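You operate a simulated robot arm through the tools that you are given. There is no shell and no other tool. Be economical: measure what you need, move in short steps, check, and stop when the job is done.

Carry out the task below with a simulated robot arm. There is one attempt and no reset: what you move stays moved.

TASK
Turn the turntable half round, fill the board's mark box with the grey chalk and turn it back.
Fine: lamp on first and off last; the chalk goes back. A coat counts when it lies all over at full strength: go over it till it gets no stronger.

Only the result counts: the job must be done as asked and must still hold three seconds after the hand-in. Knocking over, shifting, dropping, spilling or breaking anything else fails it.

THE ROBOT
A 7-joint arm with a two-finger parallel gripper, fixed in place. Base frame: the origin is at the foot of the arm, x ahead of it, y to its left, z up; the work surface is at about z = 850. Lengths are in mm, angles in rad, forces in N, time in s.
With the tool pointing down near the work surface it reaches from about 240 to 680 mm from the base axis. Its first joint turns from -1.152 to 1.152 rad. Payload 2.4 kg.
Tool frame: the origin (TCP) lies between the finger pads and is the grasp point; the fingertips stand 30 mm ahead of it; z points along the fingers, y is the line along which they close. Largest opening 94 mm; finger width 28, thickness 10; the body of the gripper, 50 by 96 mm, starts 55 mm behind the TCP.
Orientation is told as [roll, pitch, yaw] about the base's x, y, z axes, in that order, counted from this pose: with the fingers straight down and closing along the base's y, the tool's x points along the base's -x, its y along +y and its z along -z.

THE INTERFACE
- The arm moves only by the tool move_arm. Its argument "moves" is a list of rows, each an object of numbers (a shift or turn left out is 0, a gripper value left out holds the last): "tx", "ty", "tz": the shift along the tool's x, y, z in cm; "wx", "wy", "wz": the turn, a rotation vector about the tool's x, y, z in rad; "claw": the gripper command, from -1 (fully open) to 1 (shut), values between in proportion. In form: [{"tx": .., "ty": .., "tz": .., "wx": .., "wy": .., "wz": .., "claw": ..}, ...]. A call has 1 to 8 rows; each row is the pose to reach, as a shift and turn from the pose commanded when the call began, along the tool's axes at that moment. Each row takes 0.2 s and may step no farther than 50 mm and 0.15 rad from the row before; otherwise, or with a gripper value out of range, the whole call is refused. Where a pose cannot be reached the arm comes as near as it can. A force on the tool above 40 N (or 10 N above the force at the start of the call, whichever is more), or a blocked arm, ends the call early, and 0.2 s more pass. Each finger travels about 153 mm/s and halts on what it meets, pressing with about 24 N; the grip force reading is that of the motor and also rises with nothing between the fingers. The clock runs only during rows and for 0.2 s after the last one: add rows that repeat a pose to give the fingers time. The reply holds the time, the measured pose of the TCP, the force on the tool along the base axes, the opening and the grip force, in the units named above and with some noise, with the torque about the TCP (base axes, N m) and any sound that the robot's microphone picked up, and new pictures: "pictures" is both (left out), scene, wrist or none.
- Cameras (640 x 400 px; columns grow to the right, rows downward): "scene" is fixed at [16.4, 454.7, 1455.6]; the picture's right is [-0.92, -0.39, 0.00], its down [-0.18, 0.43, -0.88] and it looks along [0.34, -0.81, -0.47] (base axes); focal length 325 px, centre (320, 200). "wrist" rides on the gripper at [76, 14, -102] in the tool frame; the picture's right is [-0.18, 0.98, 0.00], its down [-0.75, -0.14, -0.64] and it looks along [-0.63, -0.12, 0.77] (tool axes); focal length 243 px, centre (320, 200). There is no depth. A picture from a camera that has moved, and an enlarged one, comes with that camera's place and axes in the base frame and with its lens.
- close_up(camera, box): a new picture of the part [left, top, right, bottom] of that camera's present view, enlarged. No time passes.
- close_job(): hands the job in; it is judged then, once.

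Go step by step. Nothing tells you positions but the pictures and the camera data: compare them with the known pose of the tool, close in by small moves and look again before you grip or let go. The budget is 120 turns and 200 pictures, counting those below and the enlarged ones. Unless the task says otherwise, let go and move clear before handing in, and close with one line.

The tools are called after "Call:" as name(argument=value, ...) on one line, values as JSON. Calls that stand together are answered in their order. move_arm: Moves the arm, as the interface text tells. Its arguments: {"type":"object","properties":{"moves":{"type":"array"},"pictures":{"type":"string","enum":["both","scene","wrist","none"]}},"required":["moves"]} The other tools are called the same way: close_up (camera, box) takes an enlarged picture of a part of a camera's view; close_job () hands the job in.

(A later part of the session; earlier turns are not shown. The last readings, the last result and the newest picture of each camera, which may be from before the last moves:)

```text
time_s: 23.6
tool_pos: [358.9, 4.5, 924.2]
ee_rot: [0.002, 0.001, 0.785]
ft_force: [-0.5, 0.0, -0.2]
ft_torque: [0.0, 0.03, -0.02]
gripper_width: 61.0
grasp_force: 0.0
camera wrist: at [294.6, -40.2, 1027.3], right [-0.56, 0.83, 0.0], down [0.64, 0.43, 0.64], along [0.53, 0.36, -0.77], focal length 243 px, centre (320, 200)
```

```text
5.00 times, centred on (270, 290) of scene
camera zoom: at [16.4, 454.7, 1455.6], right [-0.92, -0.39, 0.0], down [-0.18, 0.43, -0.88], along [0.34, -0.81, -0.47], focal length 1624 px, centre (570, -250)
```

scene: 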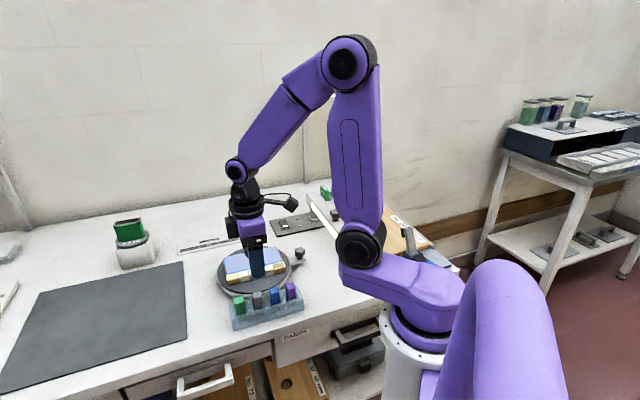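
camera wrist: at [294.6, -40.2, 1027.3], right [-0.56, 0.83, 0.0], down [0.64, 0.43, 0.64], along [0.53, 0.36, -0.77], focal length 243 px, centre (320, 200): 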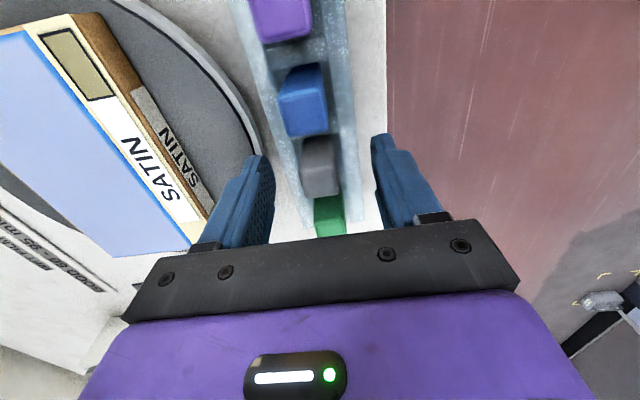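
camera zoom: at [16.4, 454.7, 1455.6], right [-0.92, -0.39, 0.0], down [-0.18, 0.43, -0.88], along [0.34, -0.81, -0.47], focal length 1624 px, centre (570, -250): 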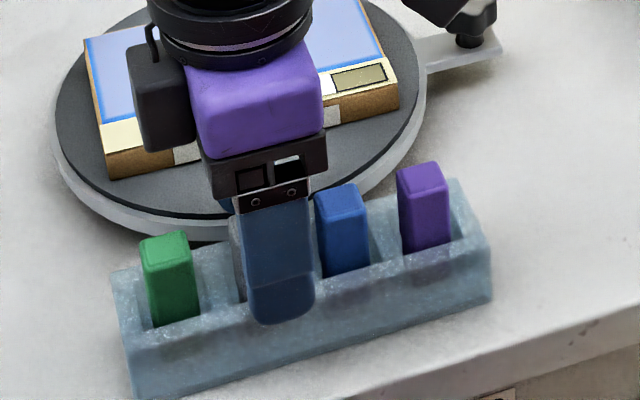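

The tips clear the rack walls by about 6 mm. I'll nudge 3 mm along the rack to centre on the chalk and close.

Call:
move_arm(moves=[{"tx": -0.3}, {"tx": -0.3, "claw": 0.3}, {"tx": -0.3, "claw": 0.6}, {"tx": -0.3, "claw": 1}, {"tx": -0.3, "claw": 1}], pictures="wrist")

Call:
close_up(camera="scene", box=[230, 250, 310, 330])

```text
time_s: 24.8
tool_pos: [361.1, 6.1, 924.5]
ee_rot: [0.002, 0.003, 0.785]
ft_force: [1.2, -0.3, 0.4]
ft_torque: [0.0, 0.01, -0.04]
gripper_width: 19.9
grasp_force: 24.2
camera wrist: at [296.8, -37.8, 1028.0], right [-0.56, 0.83, 0.0], down [0.64, 0.43, 0.64], along [0.53, 0.36, -0.77], focal length 243 px, centre (320, 200)
```

wrist: 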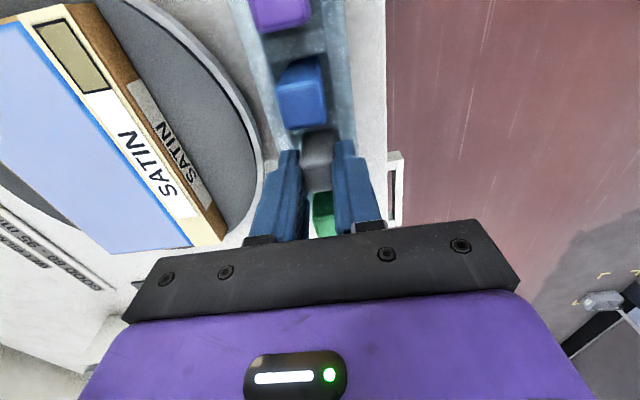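

```text
5.00 times, centred on (270, 290) of scene
camera zoom: at [16.4, 454.7, 1455.6], right [-0.92, -0.39, 0.0], down [-0.18, 0.43, -0.88], along [0.34, -0.81, -0.47], focal length 1624 px, centre (570, -250)
```

zoom: 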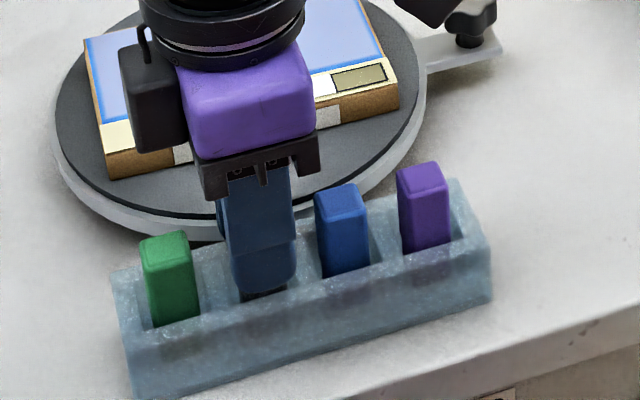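

I hold the chalk at width 19.9, taken at pose (361,6,924.5). I'll lift it straight up and look at it and at the mark box.

Call:
move_arm(moves=[{"tz": -1}, {"tz": -2.5}, {"tz": -5}, {"tz": -8}, {"tz": -10}])

Call:
close_up(camera="scene", box=[210, 200, 310, 300])

Call:
close_up(camera="wrist", box=[80, 0, 240, 140])

```text
time_s: 26.0
tool_pos: [361.2, 3.5, 1023.2]
ee_rot: [0.002, 0.003, 0.784]
ft_force: [-0.1, -0.1, -0.5]
ft_torque: [0.0, 0.02, -0.01]
gripper_width: 19.5
grasp_force: 23.9
camera wrist: at [296.1, -39.4, 1126.7], right [-0.56, 0.83, 0.0], down [0.64, 0.43, 0.64], along [0.53, 0.36, -0.77], focal length 243 px, centre (320, 200)
```

scene: 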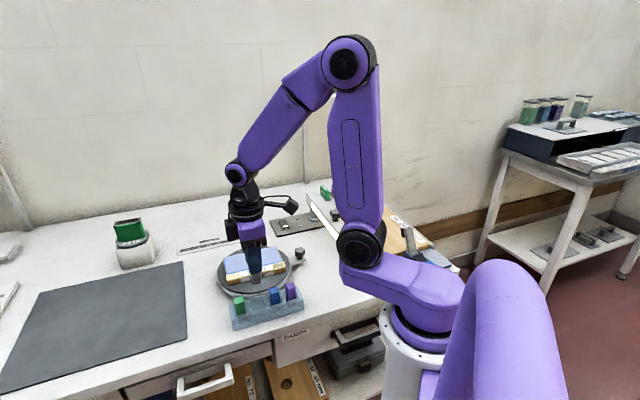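
wrist: 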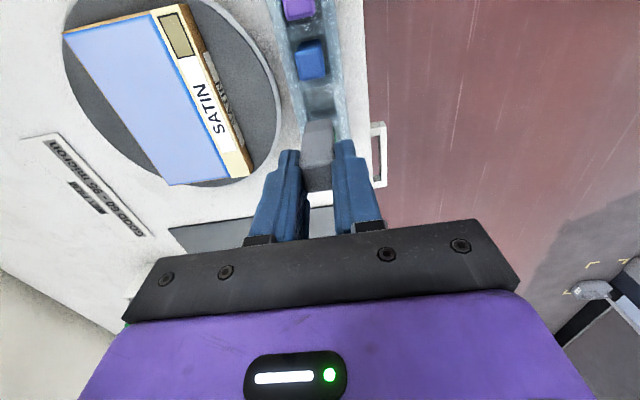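

```text
4.00 times, centred on (260, 250) of scene
camera zoom: at [16.4, 454.7, 1455.6], right [-0.92, -0.39, 0.0], down [-0.18, 0.43, -0.88], along [0.34, -0.81, -0.47], focal length 1299 px, centre (560, 0)
```

zoom: 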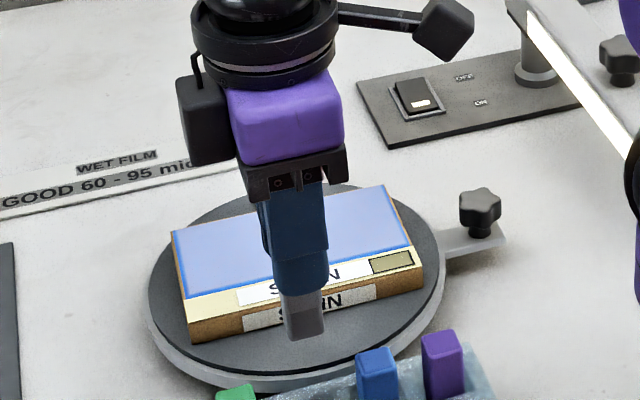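

```text
2.86 times, centred on (160, 70) of wrist
camera zoom: at [296.1, -39.4, 1126.7], right [-0.56, 0.83, 0.0], down [0.64, 0.43, 0.64], along [0.53, 0.36, -0.77], focal length 693 px, centre (777, 571)
```

zoom: 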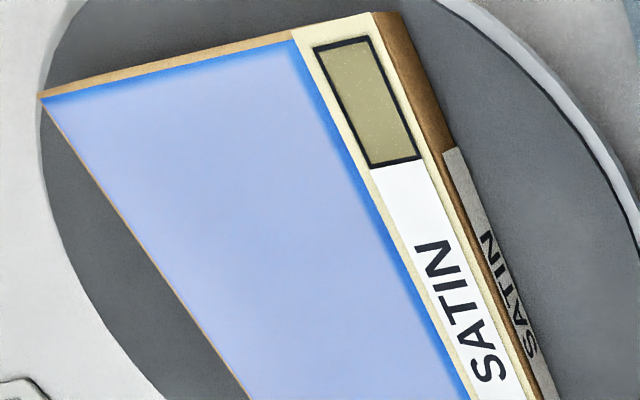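

The box outline measures about 28 x 16 mm centred near (376,-118), and the board top is near z 902. The chalk is 20 mm wide, so I'll tilt it and use its long edge to stay inside the box. I'll hover above first.

Call:
move_arm(moves=[{"tx": 1.9, "ty": -2.2, "wx": 0.06}, {"tx": 3.8, "ty": -4.4, "wx": 0.12}, {"tx": 5.7, "ty": -6.6, "wx": 0.18}, {"tx": 7.53, "ty": -8.84, "wx": 0.25, "wz": 0.015}, {"tx": 7.53, "ty": -8.84, "tz": 2, "wx": 0.25, "wz": 0.015}, {"tx": 7.53, "ty": -8.84, "tz": 2.5, "wx": 0.25, "wz": 0.015}])

Call:
close_up(camera="scene", box=[230, 220, 310, 290])

Call:
close_up(camera="wrist", box=[260, 60, 380, 200])

```text
time_s: 27.4
tool_pos: [370.4, -108.5, 999.7]
ee_rot: [-0.249, 0.0, 0.77]
ft_force: [0.3, 0.1, -0.4]
ft_torque: [0.0, -0.02, 0.03]
gripper_width: 19.8
grasp_force: 23.8
camera wrist: at [287.6, -134.3, 1094.7], right [-0.53, 0.81, -0.24], down [0.53, 0.54, 0.66], along [0.66, 0.22, -0.71], focal length 243 px, centre (320, 200)
```

scene: 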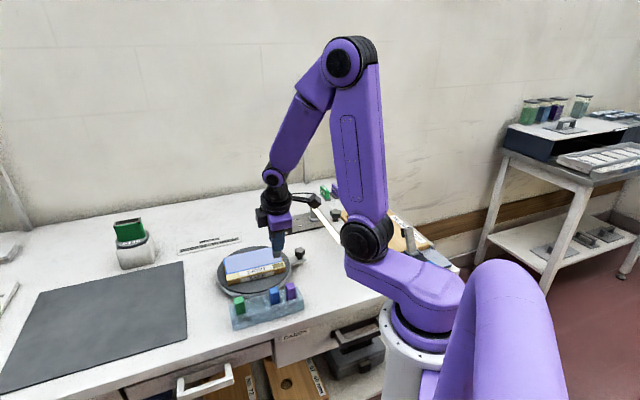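
wrist: 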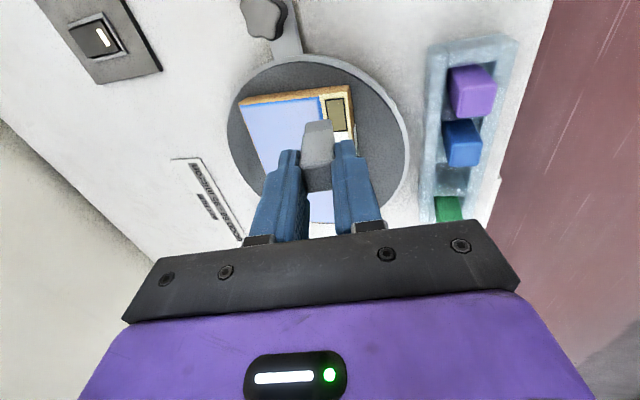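

```text
5.71 times, centred on (270, 255) of scene
camera zoom: at [16.4, 454.7, 1455.6], right [-0.92, -0.39, 0.0], down [-0.18, 0.43, -0.88], along [0.34, -0.81, -0.47], focal length 1856 px, centre (606, -114)
```

zoom: 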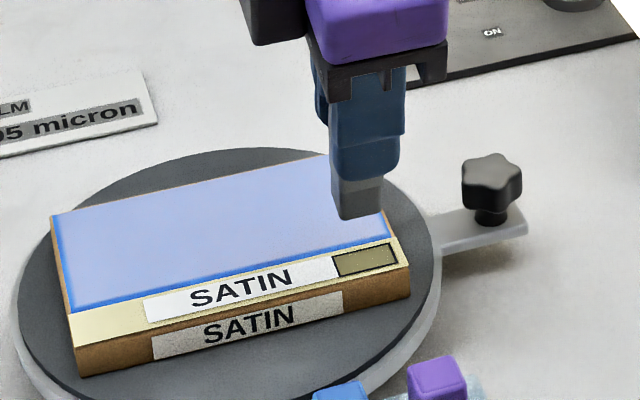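

```text
2.86 times, centred on (320, 130) of wrist
camera zoom: at [287.6, -134.3, 1094.7], right [-0.53, 0.81, -0.24], down [0.53, 0.54, 0.66], along [0.66, 0.22, -0.71], focal length 693 px, centre (320, 400)
```

zoom: 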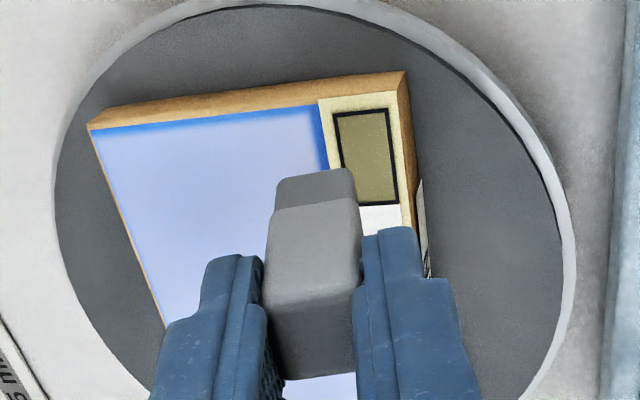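

The chalk's lower edge is near (374,-114,932) and the box centre near (376,-117,903). I'll lower to just above the board.

Call:
move_arm(moves=[{"tx": 0.07, "ty": 0.03, "tz": 1.54}, {"tx": 0.07, "ty": 0.2, "tz": 2.22}, {"tx": 0.07, "ty": 0.277, "tz": 2.51}, {"tx": 0.07, "ty": 0.326, "tz": 2.7}], pictures="none")

Call:
close_up(camera="scene", box=[250, 230, 310, 280])

Call:
close_up(camera="wrist", box=[280, 60, 380, 160])

```text
time_s: 28.4
tool_pos: [371.2, -112.9, 971.9]
ee_rot: [-0.25, 0.0, 0.767]
ft_force: [-1.5, 0.2, 7.8]
ft_torque: [-0.05, 0.08, 0.01]
gripper_width: 19.4
grasp_force: 24.0
```

```text
8.00 times, centred on (280, 255) of scene
camera zoom: at [16.2, 454.8, 1455.6], right [-0.92, -0.39, 0.0], down [-0.18, 0.43, -0.88], along [0.34, -0.81, -0.47], focal length 2598 px, centre (640, -240)
```

zoom: 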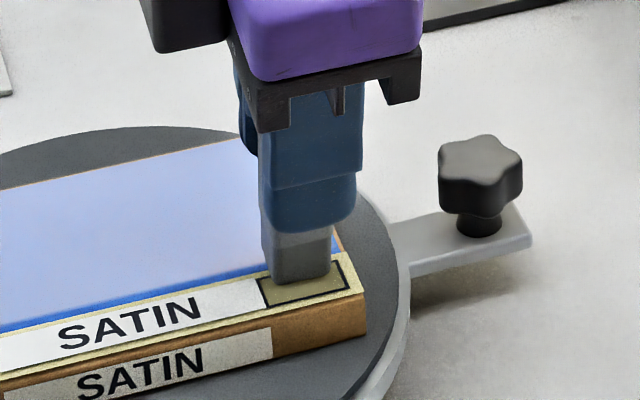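

```text
4.00 times, centred on (330, 110) of wrist
camera zoom: at [289.5, -137.9, 1068.2], right [-0.53, 0.81, -0.24], down [0.53, 0.54, 0.66], along [0.67, 0.22, -0.71], focal length 970 px, centre (280, 560)
```

zoom: 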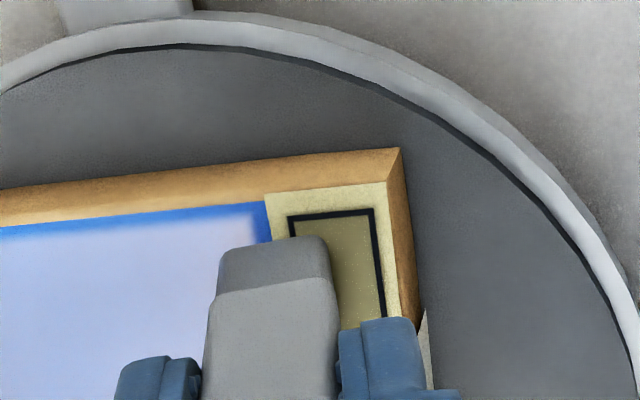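

The chalk touches at about 8 N. I'll make a short stroke along the edge line, then lift to see what mark it leaves.

Call:
move_arm(moves=[{"tx": 0.1}, {"tx": 0.2}, {"tx": 0.1}, {"ty": -0.25, "tz": -1.0}, {"ty": -0.9, "tz": -3.8}], pictures="none")

Call:
close_up(camera="scene", box=[250, 230, 310, 280])

Call:
close_up(camera="wrist", box=[280, 60, 380, 160])

```text
time_s: 29.6
tool_pos: [372.9, -113.1, 1012.6]
ee_rot: [-0.248, -0.001, 0.769]
ft_force: [0.5, 0.5, 0.4]
ft_torque: [0.02, -0.02, 0.01]
gripper_width: 19.7
grasp_force: 23.9
```

```text
8.00 times, centred on (280, 255) of scene
camera zoom: at [16.4, 454.7, 1455.6], right [-0.92, -0.39, 0.0], down [-0.18, 0.43, -0.88], along [0.34, -0.81, -0.47], focal length 2598 px, centre (640, -240)
```

zoom: 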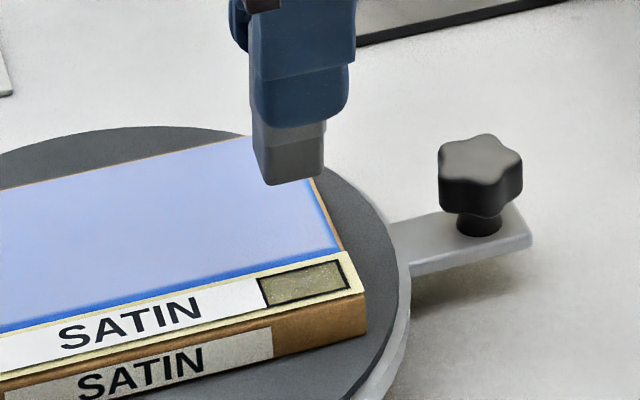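

```text
4.00 times, centred on (330, 110) of wrist
camera zoom: at [290.0, -138.1, 1108.5], right [-0.53, 0.81, -0.24], down [0.53, 0.54, 0.66], along [0.66, 0.22, -0.71], focal length 970 px, centre (280, 560)
```

zoom: 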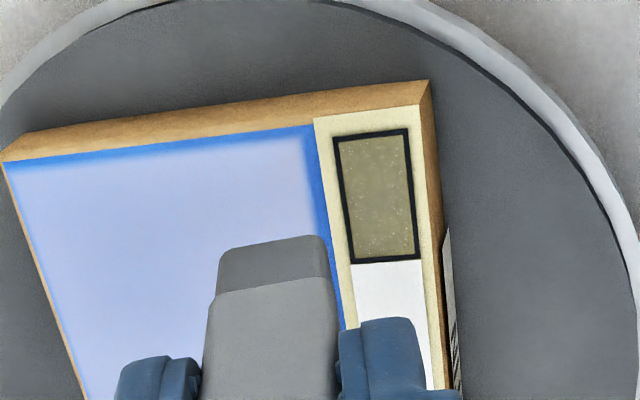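

The box shows faint grey speckles. I'll zoom in further to see where the mark lies.

Call:
close_up(camera="wrist", box=[355, 85, 395, 130])

Call:
close_up(camera="scene", box=[278, 258, 298, 272])

```text
8.89 times, centred on (375, 108) of wrist
camera zoom: at [290.0, -138.1, 1108.5], right [-0.53, 0.81, -0.24], down [0.53, 0.54, 0.66], along [0.66, 0.22, -0.71], focal length 2157 px, centre (-169, 1022)
```

zoom: 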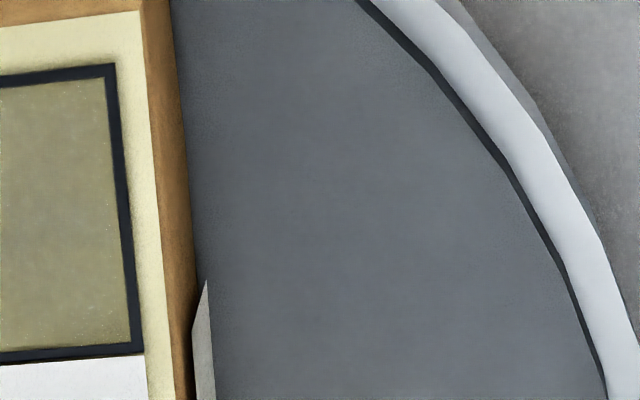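

```text
16.00 times, centred on (288, 265) of scene
camera zoom: at [16.4, 454.7, 1455.6], right [-0.92, -0.39, 0.0], down [-0.18, 0.43, -0.88], along [0.34, -0.81, -0.47], focal length 5197 px, centre (832, -840)
```

zoom: 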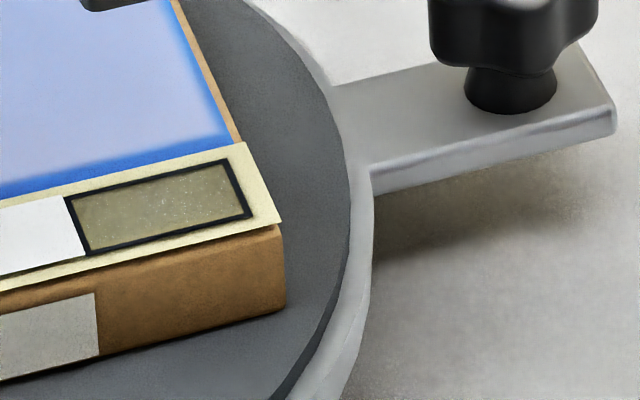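

The mark stays inside the box and is light and even so far. I'll sweep the edge over the box in a zigzag.

Call:
move_arm(moves=[{"tx": -0.2, "ty": 0.5, "tz": 3.587}, {"tx": -0.2, "ty": 0.58, "tz": 3.907}, {"tx": -0.2, "ty": 1.065, "tz": 3.783}, {"tx": -0.2, "ty": 1.549, "tz": 3.66}, {"tx": 0.2, "ty": 1.549, "tz": 3.66}, {"tx": 0.2, "ty": 1.065, "tz": 3.783}, {"tx": 0.2, "ty": 0.58, "tz": 3.907}, {"tx": -0.2, "ty": 0.58, "tz": 3.907}], pictures="none")

Call:
close_up(camera="scene", box=[258, 245, 308, 280])

```text
time_s: 31.4
tool_pos: [377.3, -112.7, 972.2]
ee_rot: [-0.249, -0.001, 0.768]
ft_force: [0.2, -0.6, 0.0]
ft_torque: [-0.07, -0.01, -0.01]
gripper_width: 19.4
grasp_force: 24.3
```

```text
11.43 times, centred on (283, 262) of scene
camera zoom: at [16.4, 454.7, 1455.6], right [-0.92, -0.39, 0.0], down [-0.18, 0.43, -0.88], along [0.34, -0.81, -0.47], focal length 3712 px, centre (743, -514)
```

zoom: 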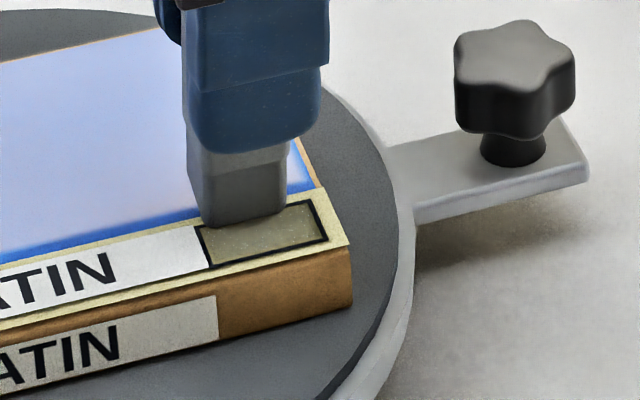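

The last stroke was only just in contact, and the box extends farther along and nearer than I swept. I'll press 1 mm deeper and cover the whole box.

Call:
move_arm(moves=[{"tx": 0.05, "ty": 0.127, "tz": 0.092}, {"tx": 0.8, "ty": 0.127, "tz": 0.092}, {"tx": 0.8, "ty": 0.514, "tz": -0.007}, {"tx": 0.05, "ty": 0.514, "tz": -0.007}, {"tx": 0.05, "ty": 0.902, "tz": -0.105}, {"tx": 0.8, "ty": 0.902, "tz": -0.105}, {"tx": 0.8, "ty": 1.241, "tz": -0.192}, {"tx": 0.05, "ty": 1.241, "tz": -0.192}], pictures="none")

Call:
close_up(camera="scene", box=[258, 245, 308, 280])

Call:
close_up(camera="wrist", box=[315, 80, 395, 160])

```text
time_s: 33.2
tool_pos: [366.7, -106.0, 970.0]
ee_rot: [-0.247, 0.004, 0.767]
ft_force: [-5.6, -5.9, 19.0]
ft_torque: [-0.42, 0.17, -0.07]
gripper_width: 20.0
grasp_force: 24.0
```

```text
11.43 times, centred on (283, 262) of scene
camera zoom: at [16.0, 454.6, 1455.6], right [-0.92, -0.39, 0.0], down [-0.18, 0.43, -0.88], along [0.34, -0.81, -0.47], focal length 3712 px, centre (743, -514)
```

zoom: 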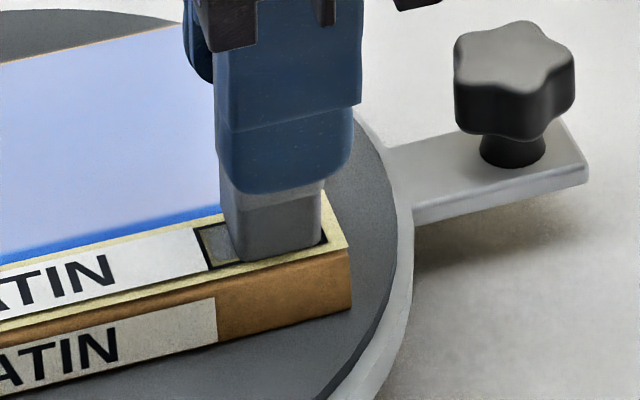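

```text
5.00 times, centred on (355, 120) of wrist
camera zoom: at [282.6, -131.2, 1067.1], right [-0.53, 0.81, -0.24], down [0.53, 0.54, 0.65], along [0.66, 0.22, -0.72], focal length 1213 px, centre (145, 600)
```

zoom: 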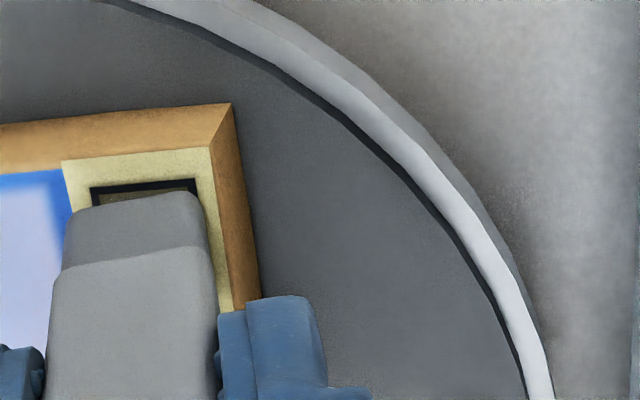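

The exposed part of the box is turning grey. I'll go back over it with the travel along the box adjusted for friction lag.

Call:
move_arm(moves=[{"tx": 0.4}, {"tx": 0.4, "ty": -0.291, "tz": 0.074}, {"tx": -0.2, "ty": -0.291, "tz": 0.074}, {"tx": -0.2, "ty": -0.581, "tz": 0.148}, {"tx": 0.45, "ty": -0.581, "tz": 0.148}, {"tx": 0.45, "ty": -0.872, "tz": 0.222}, {"tx": -0.2, "ty": -0.872, "tz": 0.222}, {"tx": -0.2, "ty": -1.163, "tz": 0.296}], pictures="none")

Call:
close_up(camera="scene", box=[258, 245, 308, 280])

```text
time_s: 35.0
tool_pos: [375.4, -111.4, 970.6]
ee_rot: [-0.249, 0.0, 0.769]
ft_force: [-2.8, 0.8, 7.0]
ft_torque: [0.08, 0.11, 0.01]
gripper_width: 19.7
grasp_force: 24.3
```

```text
11.43 times, centred on (283, 262) of scene
camera zoom: at [16.2, 454.8, 1455.6], right [-0.92, -0.39, 0.0], down [-0.18, 0.43, -0.88], along [0.34, -0.81, -0.47], focal length 3712 px, centre (743, -514)
```

zoom: 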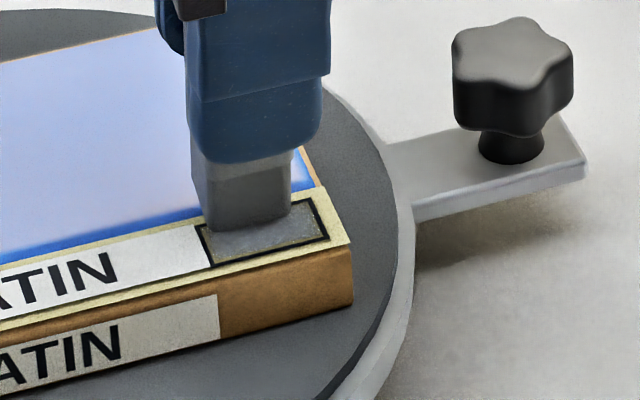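

It's getting greyer. I'll go over it again.

Call:
move_arm(moves=[{"tx": 0.7, "ty": 0.012, "tz": 0.048}, {"tx": 0.7, "ty": 0.303, "tz": -0.026}, {"tx": -0.05, "ty": 0.303, "tz": -0.026}, {"tx": -0.05, "ty": 0.642, "tz": -0.112}, {"tx": 0.7, "ty": 0.642, "tz": -0.112}, {"tx": 0.7, "ty": 0.98, "tz": -0.198}, {"tx": -0.05, "ty": 0.98, "tz": -0.198}, {"tx": -0.05, "ty": 1.27, "tz": -0.272}], pictures="none")

Call:
move_arm(moves=[{"tx": 0.7}, {"tx": 0.7, "ty": -0.291, "tz": 0.074}, {"tx": -0.1, "ty": -0.291, "tz": 0.074}, {"tx": -0.1, "ty": -0.63, "tz": 0.16}, {"tx": 0.7, "ty": -0.63, "tz": 0.16}, {"tx": 0.7, "ty": -0.97, "tz": 0.246}, {"tx": -0.1, "ty": -0.97, "tz": 0.246}, {"tx": -0.1, "ty": -1.26, "tz": 0.32}], pictures="none")

Call:
move_arm(moves=[{"tx": 0.3, "ty": -0.25, "tz": -1.0}, {"tx": 0.3, "ty": -0.9, "tz": -3.8}, {"tx": 0.3, "ty": -0.9, "tz": -3.8}], pictures="none")

Call:
close_up(camera="scene", box=[268, 250, 308, 280])

Call:
close_up(camera="wrist", box=[335, 75, 405, 135])

```text
time_s: 36.8
tool_pos: [368.4, -102.3, 969.4]
ee_rot: [-0.25, -0.001, 0.768]
ft_force: [1.0, -4.3, 14.0]
ft_torque: [-0.33, -0.2, -0.02]
gripper_width: 19.4
grasp_force: 23.9
```

```text
time_s: 38.6
tool_pos: [378.8, -112.1, 970.9]
ee_rot: [-0.247, 0.0, 0.767]
ft_force: [0.2, 0.4, 1.1]
ft_torque: [0.01, 0.02, -0.03]
gripper_width: 19.8
grasp_force: 23.9
```

```text
time_s: 39.4
tool_pos: [374.4, -113.4, 1007.6]
ee_rot: [-0.247, 0.0, 0.767]
ft_force: [-0.1, 0.2, 0.6]
ft_torque: [0.01, 0.0, 0.01]
gripper_width: 19.6
grasp_force: 24.0
```

```text
13.33 times, centred on (288, 265) of scene
camera zoom: at [16.4, 454.7, 1455.6], right [-0.92, -0.39, 0.0], down [-0.18, 0.43, -0.88], along [0.34, -0.81, -0.47], focal length 4331 px, centre (747, -667)
```

zoom: 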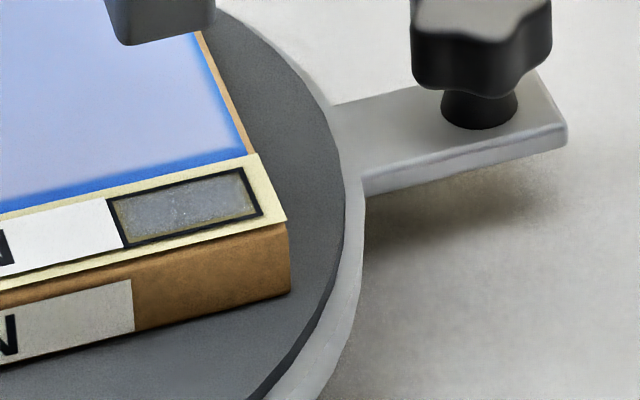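

```text
6.67 times, centred on (370, 105) of wrist
camera zoom: at [292.4, -138.7, 1105.0], right [-0.53, 0.81, -0.24], down [0.53, 0.54, 0.66], along [0.66, 0.22, -0.71], focal length 1618 px, centre (-13, 833)
```

zoom: 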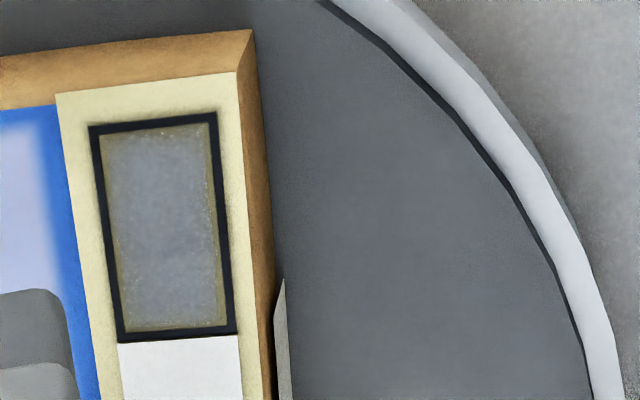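

The middle is well coated but a thin rim of about 1 mm along the outline is still bare. I'll trace the box's perimeter with the edge.

Call:
move_arm(moves=[{"tx": -0.37, "ty": 0.489, "tz": 3.383}, {"tx": -0.37, "ty": 0.558, "tz": 3.655}, {"tx": 0.13, "ty": 0.558, "tz": 3.655}, {"tx": 0.63, "ty": 0.558, "tz": 3.655}, {"tx": 0.63, "ty": 1.246, "tz": 3.48}, {"tx": 0.63, "ty": 1.915, "tz": 3.31}, {"tx": 0.13, "ty": 1.915, "tz": 3.31}, {"tx": -0.37, "ty": 1.915, "tz": 3.31}], pictures="none")

Call:
close_up(camera="scene", box=[268, 250, 308, 280])

```text
time_s: 41.2
tool_pos: [370.9, -103.5, 972.1]
ee_rot: [-0.248, 0.001, 0.767]
ft_force: [0.3, 0.8, -0.5]
ft_torque: [0.03, 0.04, -0.02]
gripper_width: 19.7
grasp_force: 24.0
```

```text
13.33 times, centred on (288, 265) of scene
camera zoom: at [16.4, 454.7, 1455.6], right [-0.92, -0.39, 0.0], down [-0.18, 0.43, -0.88], along [0.34, -0.81, -0.47], focal length 4331 px, centre (747, -667)
```

zoom: 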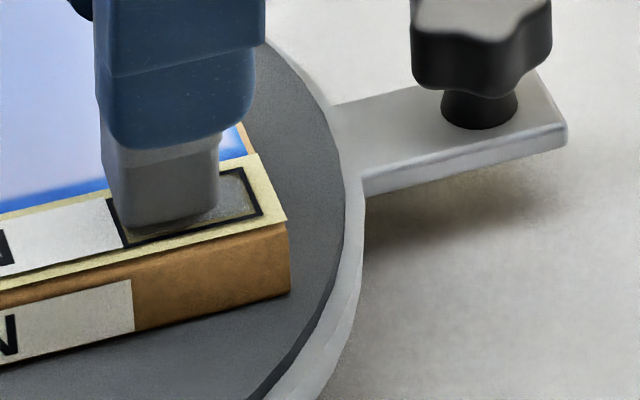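

It's barely touching, so I'll press 1.3 mm deeper and retrace the near, left and far sides.

Call:
move_arm(moves=[{"ty": 0.177, "tz": 0.089}, {"tx": 0.5, "ty": 0.177, "tz": 0.089}, {"tx": 1.0, "ty": 0.177, "tz": 0.089}, {"tx": 0.5, "ty": 0.177, "tz": 0.089}, {"tx": -0.05, "ty": 0.177, "tz": 0.089}, {"tx": -0.05, "ty": -0.501, "tz": 0.262}, {"tx": -0.05, "ty": -1.2, "tz": 0.434}, {"tx": 0.5, "ty": -1.25, "tz": 0.434}], pictures="none")

Call:
move_arm(moves=[{"tx": 0.55}, {"tx": 0.55, "ty": 0.65, "tz": -0.17}, {"tx": 0.55, "ty": 1.4, "tz": -0.36}, {"tx": 0, "ty": 1.4, "tz": -0.36}, {"tx": -0.55, "ty": 1.4, "tz": -0.36}, {"tx": -0.55, "ty": 0.65, "tz": -0.17}, {"tx": -0.55, "ty": 0}, {"tx": 0.5, "ty": 0}], pictures="none")

Call:
move_arm(moves=[{"ty": -0.25, "tz": -1.0}, {"ty": -0.9, "tz": -3.8}, {"ty": -0.9, "tz": -3.8}], pictures="none")

Call:
close_up(camera="scene", box=[268, 250, 308, 280])

Call:
close_up(camera="wrist", box=[335, 75, 405, 135])

```text
time_s: 43.0
tool_pos: [375.9, -116.6, 972.1]
ee_rot: [-0.246, 0.0, 0.768]
ft_force: [0.0, 0.7, -0.2]
ft_torque: [0.02, -0.04, -0.03]
gripper_width: 19.9
grasp_force: 24.6
```

```text
time_s: 44.8
tool_pos: [373.2, -119.3, 972.0]
ee_rot: [-0.249, -0.001, 0.771]
ft_force: [-0.4, -0.7, -0.4]
ft_torque: [-0.02, -0.02, 0.02]
gripper_width: 19.7
grasp_force: 24.4
```

```text
time_s: 45.6
tool_pos: [371.1, -120.6, 1011.2]
ee_rot: [-0.246, 0.0, 0.769]
ft_force: [-0.1, 0.3, 0.4]
ft_torque: [0.0, 0.03, 0.01]
gripper_width: 19.6
grasp_force: 24.0
```

```text
13.33 times, centred on (288, 265) of scene
camera zoom: at [16.4, 454.7, 1455.6], right [-0.92, -0.39, 0.0], down [-0.18, 0.43, -0.88], along [0.34, -0.81, -0.47], focal length 4331 px, centre (747, -667)
```

zoom: 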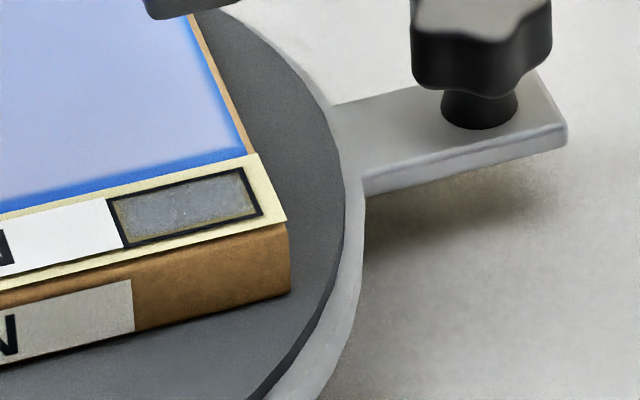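

```text
6.67 times, centred on (370, 105) of wrist
camera zoom: at [289.5, -145.3, 1107.5], right [-0.53, 0.81, -0.24], down [0.53, 0.54, 0.66], along [0.66, 0.22, -0.71], focal length 1618 px, centre (-13, 833)
```

zoom: 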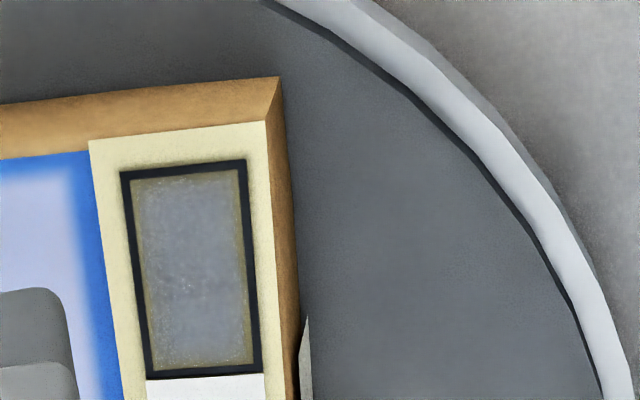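

The rim is thinner but still there, and those strokes ended out of contact at z 972. I'll retrace the perimeter aiming at z 969.5.

Call:
move_arm(moves=[{"tx": -0.05, "ty": 0.854, "tz": 3.6}, {"tx": -0.05, "ty": 0.969, "tz": 4.056}, {"tx": -0.6, "ty": 0.969, "tz": 4.056}, {"tx": -1.15, "ty": 0.969, "tz": 4.056}, {"tx": -1.15, "ty": 1.637, "tz": 3.886}, {"tx": -1.15, "ty": 2.316, "tz": 3.713}, {"tx": -0.6, "ty": 2.316, "tz": 3.713}, {"tx": -0.05, "ty": 2.316, "tz": 3.713}], pictures="none")

Call:
close_up(camera="scene", box=[268, 250, 308, 280])

```text
time_s: 47.4
tool_pos: [363.2, -109.2, 969.4]
ee_rot: [-0.249, -0.002, 0.769]
ft_force: [2.4, 1.0, 9.5]
ft_torque: [0.09, -0.23, 0.04]
gripper_width: 19.7
grasp_force: 24.0
```

```text
13.33 times, centred on (288, 265) of scene
camera zoom: at [16.3, 454.8, 1455.6], right [-0.92, -0.39, 0.0], down [-0.18, 0.43, -0.88], along [0.34, -0.81, -0.47], focal length 4331 px, centre (747, -667)
```

zoom: 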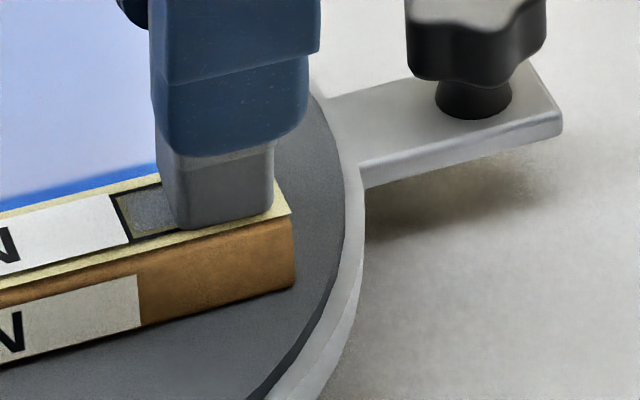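

Contact is firm at 9.5 N. I'll retrace it in reverse, lift and inspect.

Call:
move_arm(moves=[{"tx": -0.55}, {"tx": -1.1}, {"tx": -1.1, "ty": -0.67, "tz": 0.17}, {"tx": -1.1, "ty": -1.34, "tz": 0.34}, {"tx": -0.55, "ty": -1.34, "tz": 0.34}, {"tx": 0.0, "ty": -1.34, "tz": 0.34}, {"tx": 0.0, "ty": -0.67, "tz": 0.17}, {"tx": -0.1}], pictures="none")

Call:
move_arm(moves=[{"ty": -0.25, "tz": -1.0}, {"tx": -0.5, "ty": -1.9, "tz": -3.6}, {"tx": -0.5, "ty": -2.1, "tz": -3.6}], pictures="none")

Call:
close_up(camera="scene", box=[268, 250, 308, 280])

Call:
close_up(camera="wrist", box=[335, 75, 405, 135])

```text
time_s: 48.1
tool_pos: [372.3, -103.9, 967.8]
ee_rot: [-0.248, 0.003, 0.769]
ft_force: [-5.4, 0.1, 19.1]
ft_torque: [-0.01, 0.21, -0.02]
gripper_width: 19.8
grasp_force: 23.5
stopped in row 3: the force on the tool passed its limit at 45 N (the readings are from after the stop); the commanded pose is now the measured one
```

```text
time_s: 48.9
tool_pos: [383.5, -108.2, 1008.5]
ee_rot: [-0.246, 0.005, 0.768]
ft_force: [0.9, -0.1, -0.4]
ft_torque: [0.0, 0.0, -0.01]
gripper_width: 20.0
grasp_force: 23.4
```

```text
13.33 times, centred on (288, 265) of scene
camera zoom: at [16.4, 454.7, 1455.6], right [-0.92, -0.39, 0.0], down [-0.18, 0.43, -0.88], along [0.34, -0.81, -0.47], focal length 4331 px, centre (747, -667)
```

zoom: 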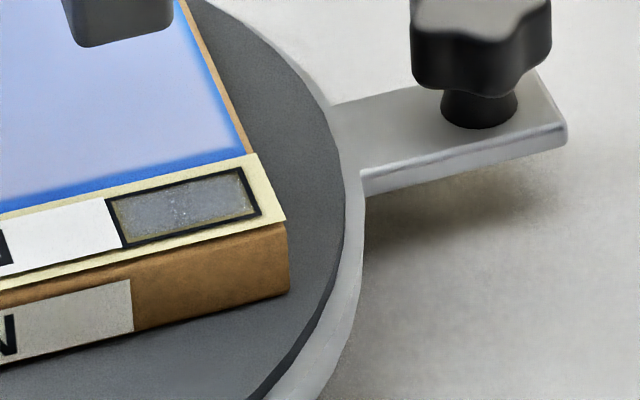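

```text
6.67 times, centred on (370, 105) of wrist
camera zoom: at [300.6, -133.3, 1105.2], right [-0.53, 0.81, -0.24], down [0.53, 0.54, 0.65], along [0.66, 0.22, -0.72], focal length 1618 px, centre (-13, 833)
```

zoom: 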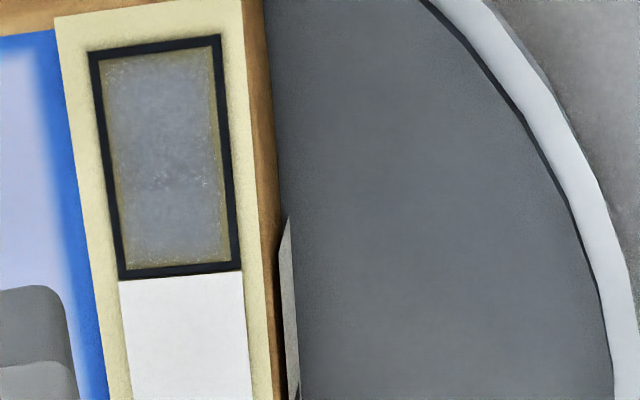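

The rim looks the same on all sides, possibly just a soft-drawn border. I'll do two more full passes and compare the strength.

Call:
move_arm(moves=[{"tx": 0.75, "ty": 0.862, "tz": 3.39}, {"tx": 0.75, "ty": 0.949, "tz": 3.731}, {"tx": 1.6, "ty": 0.949, "tz": 3.731}, {"tx": 1.6, "ty": 1.337, "tz": 3.632}, {"tx": 0.7, "ty": 1.337, "tz": 3.632}, {"tx": 0.7, "ty": 1.724, "tz": 3.534}, {"tx": 1.6, "ty": 1.724, "tz": 3.534}, {"tx": 1.6, "ty": 2.112, "tz": 3.435}], pictures="none")

Call:
move_arm(moves=[{"tx": -0.9}, {"tx": -0.9, "ty": -0.388, "tz": 0.099}, {"tx": 0, "ty": -0.388, "tz": 0.099}, {"tx": 0, "ty": -0.775, "tz": 0.197}, {"tx": -0.9, "ty": -0.775, "tz": 0.197}, {"tx": -0.9, "ty": -1.163, "tz": 0.296}, {"tx": 0, "ty": -1.163, "tz": 0.296}, {"tx": -0.45, "ty": -0.581, "tz": 0.148}], pictures="none")

Call:
move_arm(moves=[{"ty": -0.25, "tz": -1.0}, {"ty": -1.5, "tz": -3.6}, {"ty": -1.5, "tz": -3.6}], pictures="none")

Call:
close_up(camera="scene", box=[268, 250, 308, 280])

Call:
close_up(camera="wrist", box=[335, 75, 405, 135])

```text
time_s: 50.7
tool_pos: [363.2, -111.0, 970.2]
ee_rot: [-0.247, 0.006, 0.768]
ft_force: [0.7, -0.2, -0.2]
ft_torque: [-0.04, -0.03, -0.01]
gripper_width: 19.6
grasp_force: 24.1
```

```text
time_s: 52.5
tool_pos: [369.9, -111.9, 970.6]
ee_rot: [-0.248, 0.004, 0.767]
ft_force: [0.3, -0.8, -0.8]
ft_torque: [0.03, -0.01, 0.0]
gripper_width: 19.8
grasp_force: 24.2
```

```text
time_s: 53.3
tool_pos: [374.4, -115.3, 1008.5]
ee_rot: [-0.246, 0.006, 0.767]
ft_force: [0.4, -0.2, -0.4]
ft_torque: [-0.01, -0.01, 0.0]
gripper_width: 19.8
grasp_force: 24.0
```

```text
13.33 times, centred on (288, 265) of scene
camera zoom: at [16.4, 454.7, 1455.6], right [-0.92, -0.39, 0.0], down [-0.18, 0.43, -0.88], along [0.34, -0.81, -0.47], focal length 4331 px, centre (747, -667)
```

zoom: 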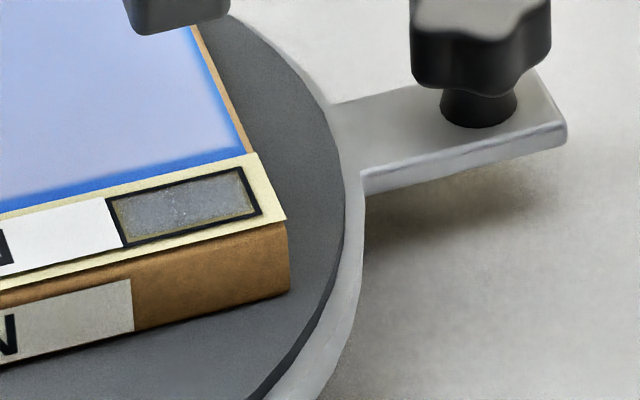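

```text
6.67 times, centred on (370, 105) of wrist
camera zoom: at [292.2, -140.8, 1105.4], right [-0.53, 0.81, -0.24], down [0.53, 0.54, 0.65], along [0.66, 0.22, -0.72], focal length 1618 px, centre (-13, 833)
```

zoom: 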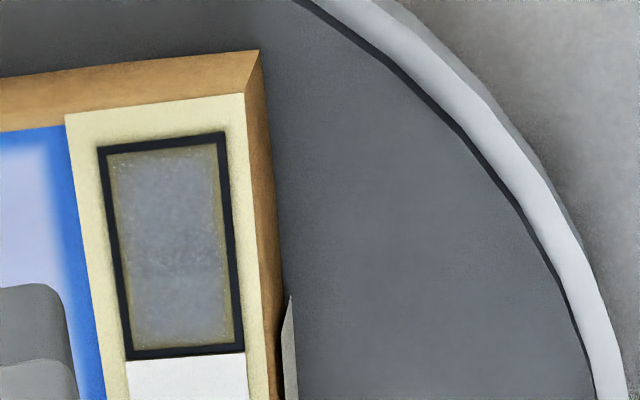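

That pass wasn't in contact (force 0 at z 970), probably because the chalk slipped up or wore a little. I'll press to z 968 and sweep again, watching the force.

Call:
move_arm(moves=[{"tx": -0.4, "ty": 0.761, "tz": 3.52}, {"tx": -0.4, "ty": 0.835, "tz": 3.811}, {"tx": -0.4, "ty": 0.877, "tz": 3.976}, {"tx": 0.45, "ty": 0.877, "tz": 3.976}, {"tx": 0.45, "ty": 1.294, "tz": 3.87}, {"tx": -0.4, "ty": 1.294, "tz": 3.87}, {"tx": -0.4, "ty": 1.681, "tz": 3.772}, {"tx": 0.45, "ty": 1.681, "tz": 3.772}], pictures="none")

Call:
close_up(camera="scene", box=[258, 235, 308, 275])

```text
time_s: 54.7
tool_pos: [372.7, -116.2, 969.4]
ee_rot: [-0.25, 0.006, 0.764]
ft_force: [-3.8, -0.9, 17.8]
ft_torque: [-0.04, 0.09, 0.01]
gripper_width: 19.7
grasp_force: 23.8
stopped in row 6: the force on the tool passed its limit at 44 N (the readings are from after the stop); the commanded pose is now the measured one
```

```text
10.00 times, centred on (283, 255) of scene
camera zoom: at [16.1, 454.8, 1455.6], right [-0.92, -0.39, 0.0], down [-0.18, 0.43, -0.88], along [0.34, -0.81, -0.47], focal length 3248 px, centre (690, -350)
```

zoom: 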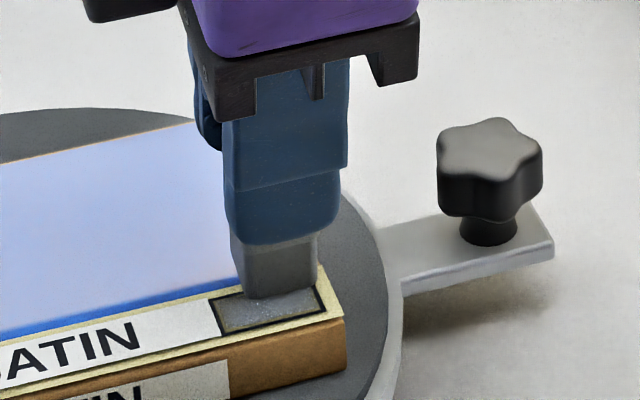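

Contact is firm here at 18 N. I'll sweep the box from this pose without pressing deeper.

Call:
move_arm(moves=[{"tx": 0.3, "ty": -0.242, "tz": 0.02}, {"tx": -0.65, "ty": -0.242, "tz": 0.02}, {"tx": -0.65, "ty": 0.145, "tz": -0.05}, {"tx": 0.3, "ty": 0.145, "tz": -0.05}, {"tx": 0.3, "ty": 0.533, "tz": -0.15}, {"tx": -0.65, "ty": 0.533, "tz": -0.15}, {"tx": -0.65, "ty": 1.066, "tz": -0.285}, {"tx": 0.3, "ty": 1.066, "tz": -0.285}], pictures="none")

Call:
move_arm(moves=[{"tx": -0.95, "tz": 0.02}, {"tx": -0.95, "ty": -0.388, "tz": 0.11}, {"tx": 0, "ty": -0.388, "tz": 0.11}, {"tx": 0, "ty": -0.775, "tz": 0.21}, {"tx": -0.95, "ty": -0.775, "tz": 0.21}, {"tx": -0.95, "ty": -1.26, "tz": 0.33}, {"tx": 0, "ty": -1.26, "tz": 0.33}], pictures="none")

Call:
move_arm(moves=[{"ty": -0.25, "tz": -1.0}, {"ty": -0.9, "tz": -3.6}, {"ty": -0.9, "tz": -3.6}], pictures="none")

Call:
close_up(camera="scene", box=[268, 250, 308, 280])

Call:
close_up(camera="wrist", box=[335, 75, 405, 135])

```text
time_s: 56.5
tool_pos: [365.8, -107.7, 968.0]
ee_rot: [-0.252, 0.002, 0.768]
ft_force: [6.5, 1.8, 20.2]
ft_torque: [0.08, -0.63, 0.01]
gripper_width: 19.9
grasp_force: 24.3
```

```text
time_s: 56.9
tool_pos: [365.5, -105.5, 968.7]
ee_rot: [-0.248, 0.013, 0.761]
ft_force: [-4.3, 0.2, 19.1]
ft_torque: [0.0, 0.12, -0.02]
gripper_width: 19.8
grasp_force: 23.5
stopped in row 2: the force on the tool passed its limit at 44 N (the readings are from after the stop); the commanded pose is now the measured one
```

```text
time_s: 57.7
tool_pos: [366.0, -103.9, 1006.5]
ee_rot: [-0.245, 0.013, 0.759]
ft_force: [0.4, 0.2, -0.5]
ft_torque: [-0.01, -0.02, -0.02]
gripper_width: 19.8
grasp_force: 24.6
```

```text
13.33 times, centred on (288, 265) of scene
camera zoom: at [16.4, 454.7, 1455.6], right [-0.92, -0.39, 0.0], down [-0.18, 0.43, -0.88], along [0.34, -0.81, -0.47], focal length 4331 px, centre (747, -667)
```

zoom: 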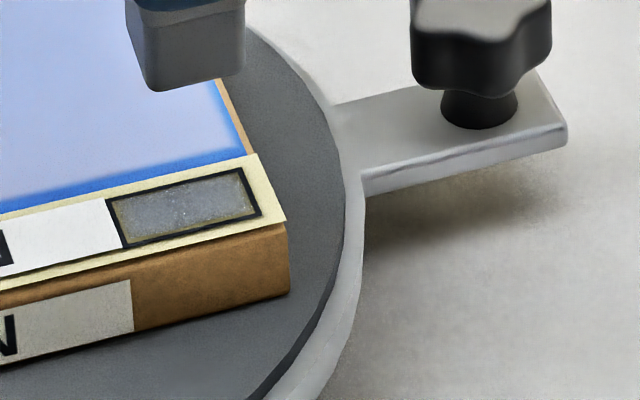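

```text
6.67 times, centred on (370, 105) of wrist
camera zoom: at [284.2, -128.7, 1102.8], right [-0.53, 0.81, -0.24], down [0.54, 0.54, 0.65], along [0.66, 0.21, -0.72], focal length 1618 px, centre (-13, 833)
```

zoom: 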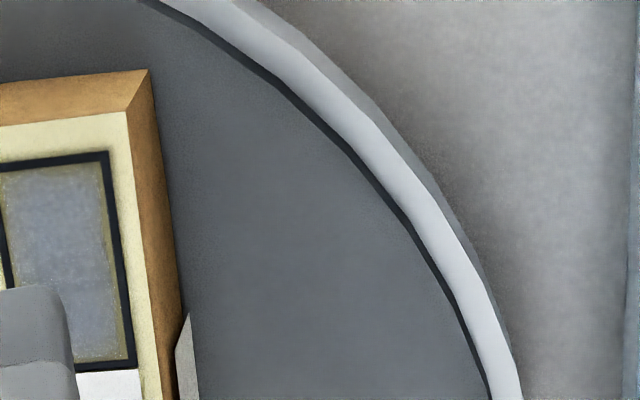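

The middle looks unchanged, which suggests it is saturated. I'll shift aside for an unobstructed enlarged view as a baseline.

Call:
move_arm(moves=[{"ty": -1.2, "tz": -0.5}, {"tx": 1.0, "ty": -2.4, "tz": -1.0}, {"tx": 1.0, "ty": -2.4, "tz": -1.0}], pictures="wrist")

Call:
close_up(camera="wrist", box=[350, 75, 400, 115])

Call:
close_up(camera="scene", box=[272, 259, 288, 269])

```text
time_s: 58.5
tool_pos: [373.0, -126.7, 1020.6]
ee_rot: [-0.246, 0.015, 0.762]
ft_force: [0.2, 0.1, 0.1]
ft_torque: [-0.03, 0.03, 0.02]
gripper_width: 19.9
grasp_force: 24.3
camera wrist: at [291.6, -150.6, 1118.9], right [-0.53, 0.81, -0.24], down [0.54, 0.54, 0.65], along [0.66, 0.21, -0.72], focal length 243 px, centre (320, 200)
```

wrist: 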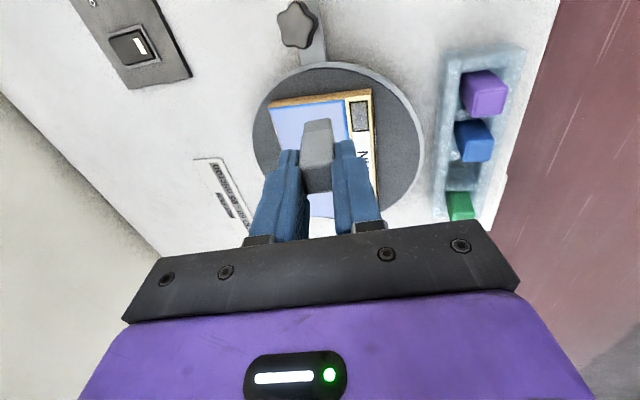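

```text
10.00 times, centred on (375, 95) of wrist
camera zoom: at [291.6, -150.6, 1118.9], right [-0.53, 0.81, -0.24], down [0.54, 0.54, 0.65], along [0.66, 0.21, -0.72], focal length 2426 px, centre (-230, 1250)
```

zoom: 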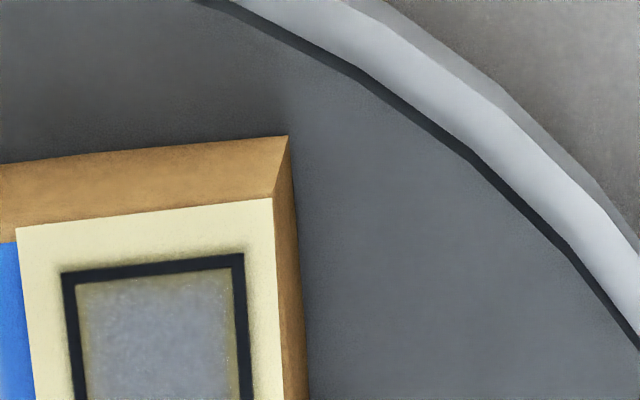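

```text
16.00 times, centred on (280, 264) of scene
camera zoom: at [16.4, 454.7, 1455.6], right [-0.92, -0.39, 0.0], down [-0.18, 0.43, -0.88], along [0.34, -0.81, -0.47], focal length 5197 px, centre (960, -824)
```

zoom: 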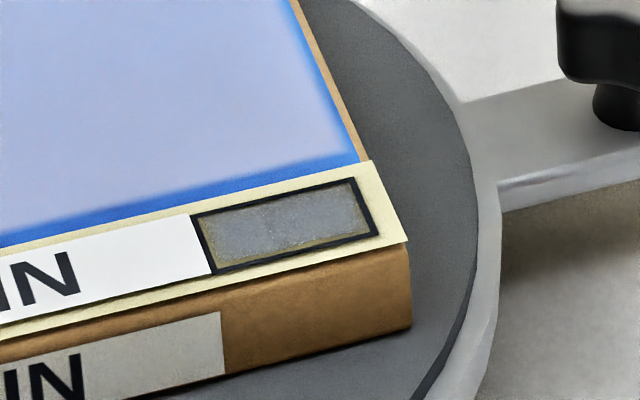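

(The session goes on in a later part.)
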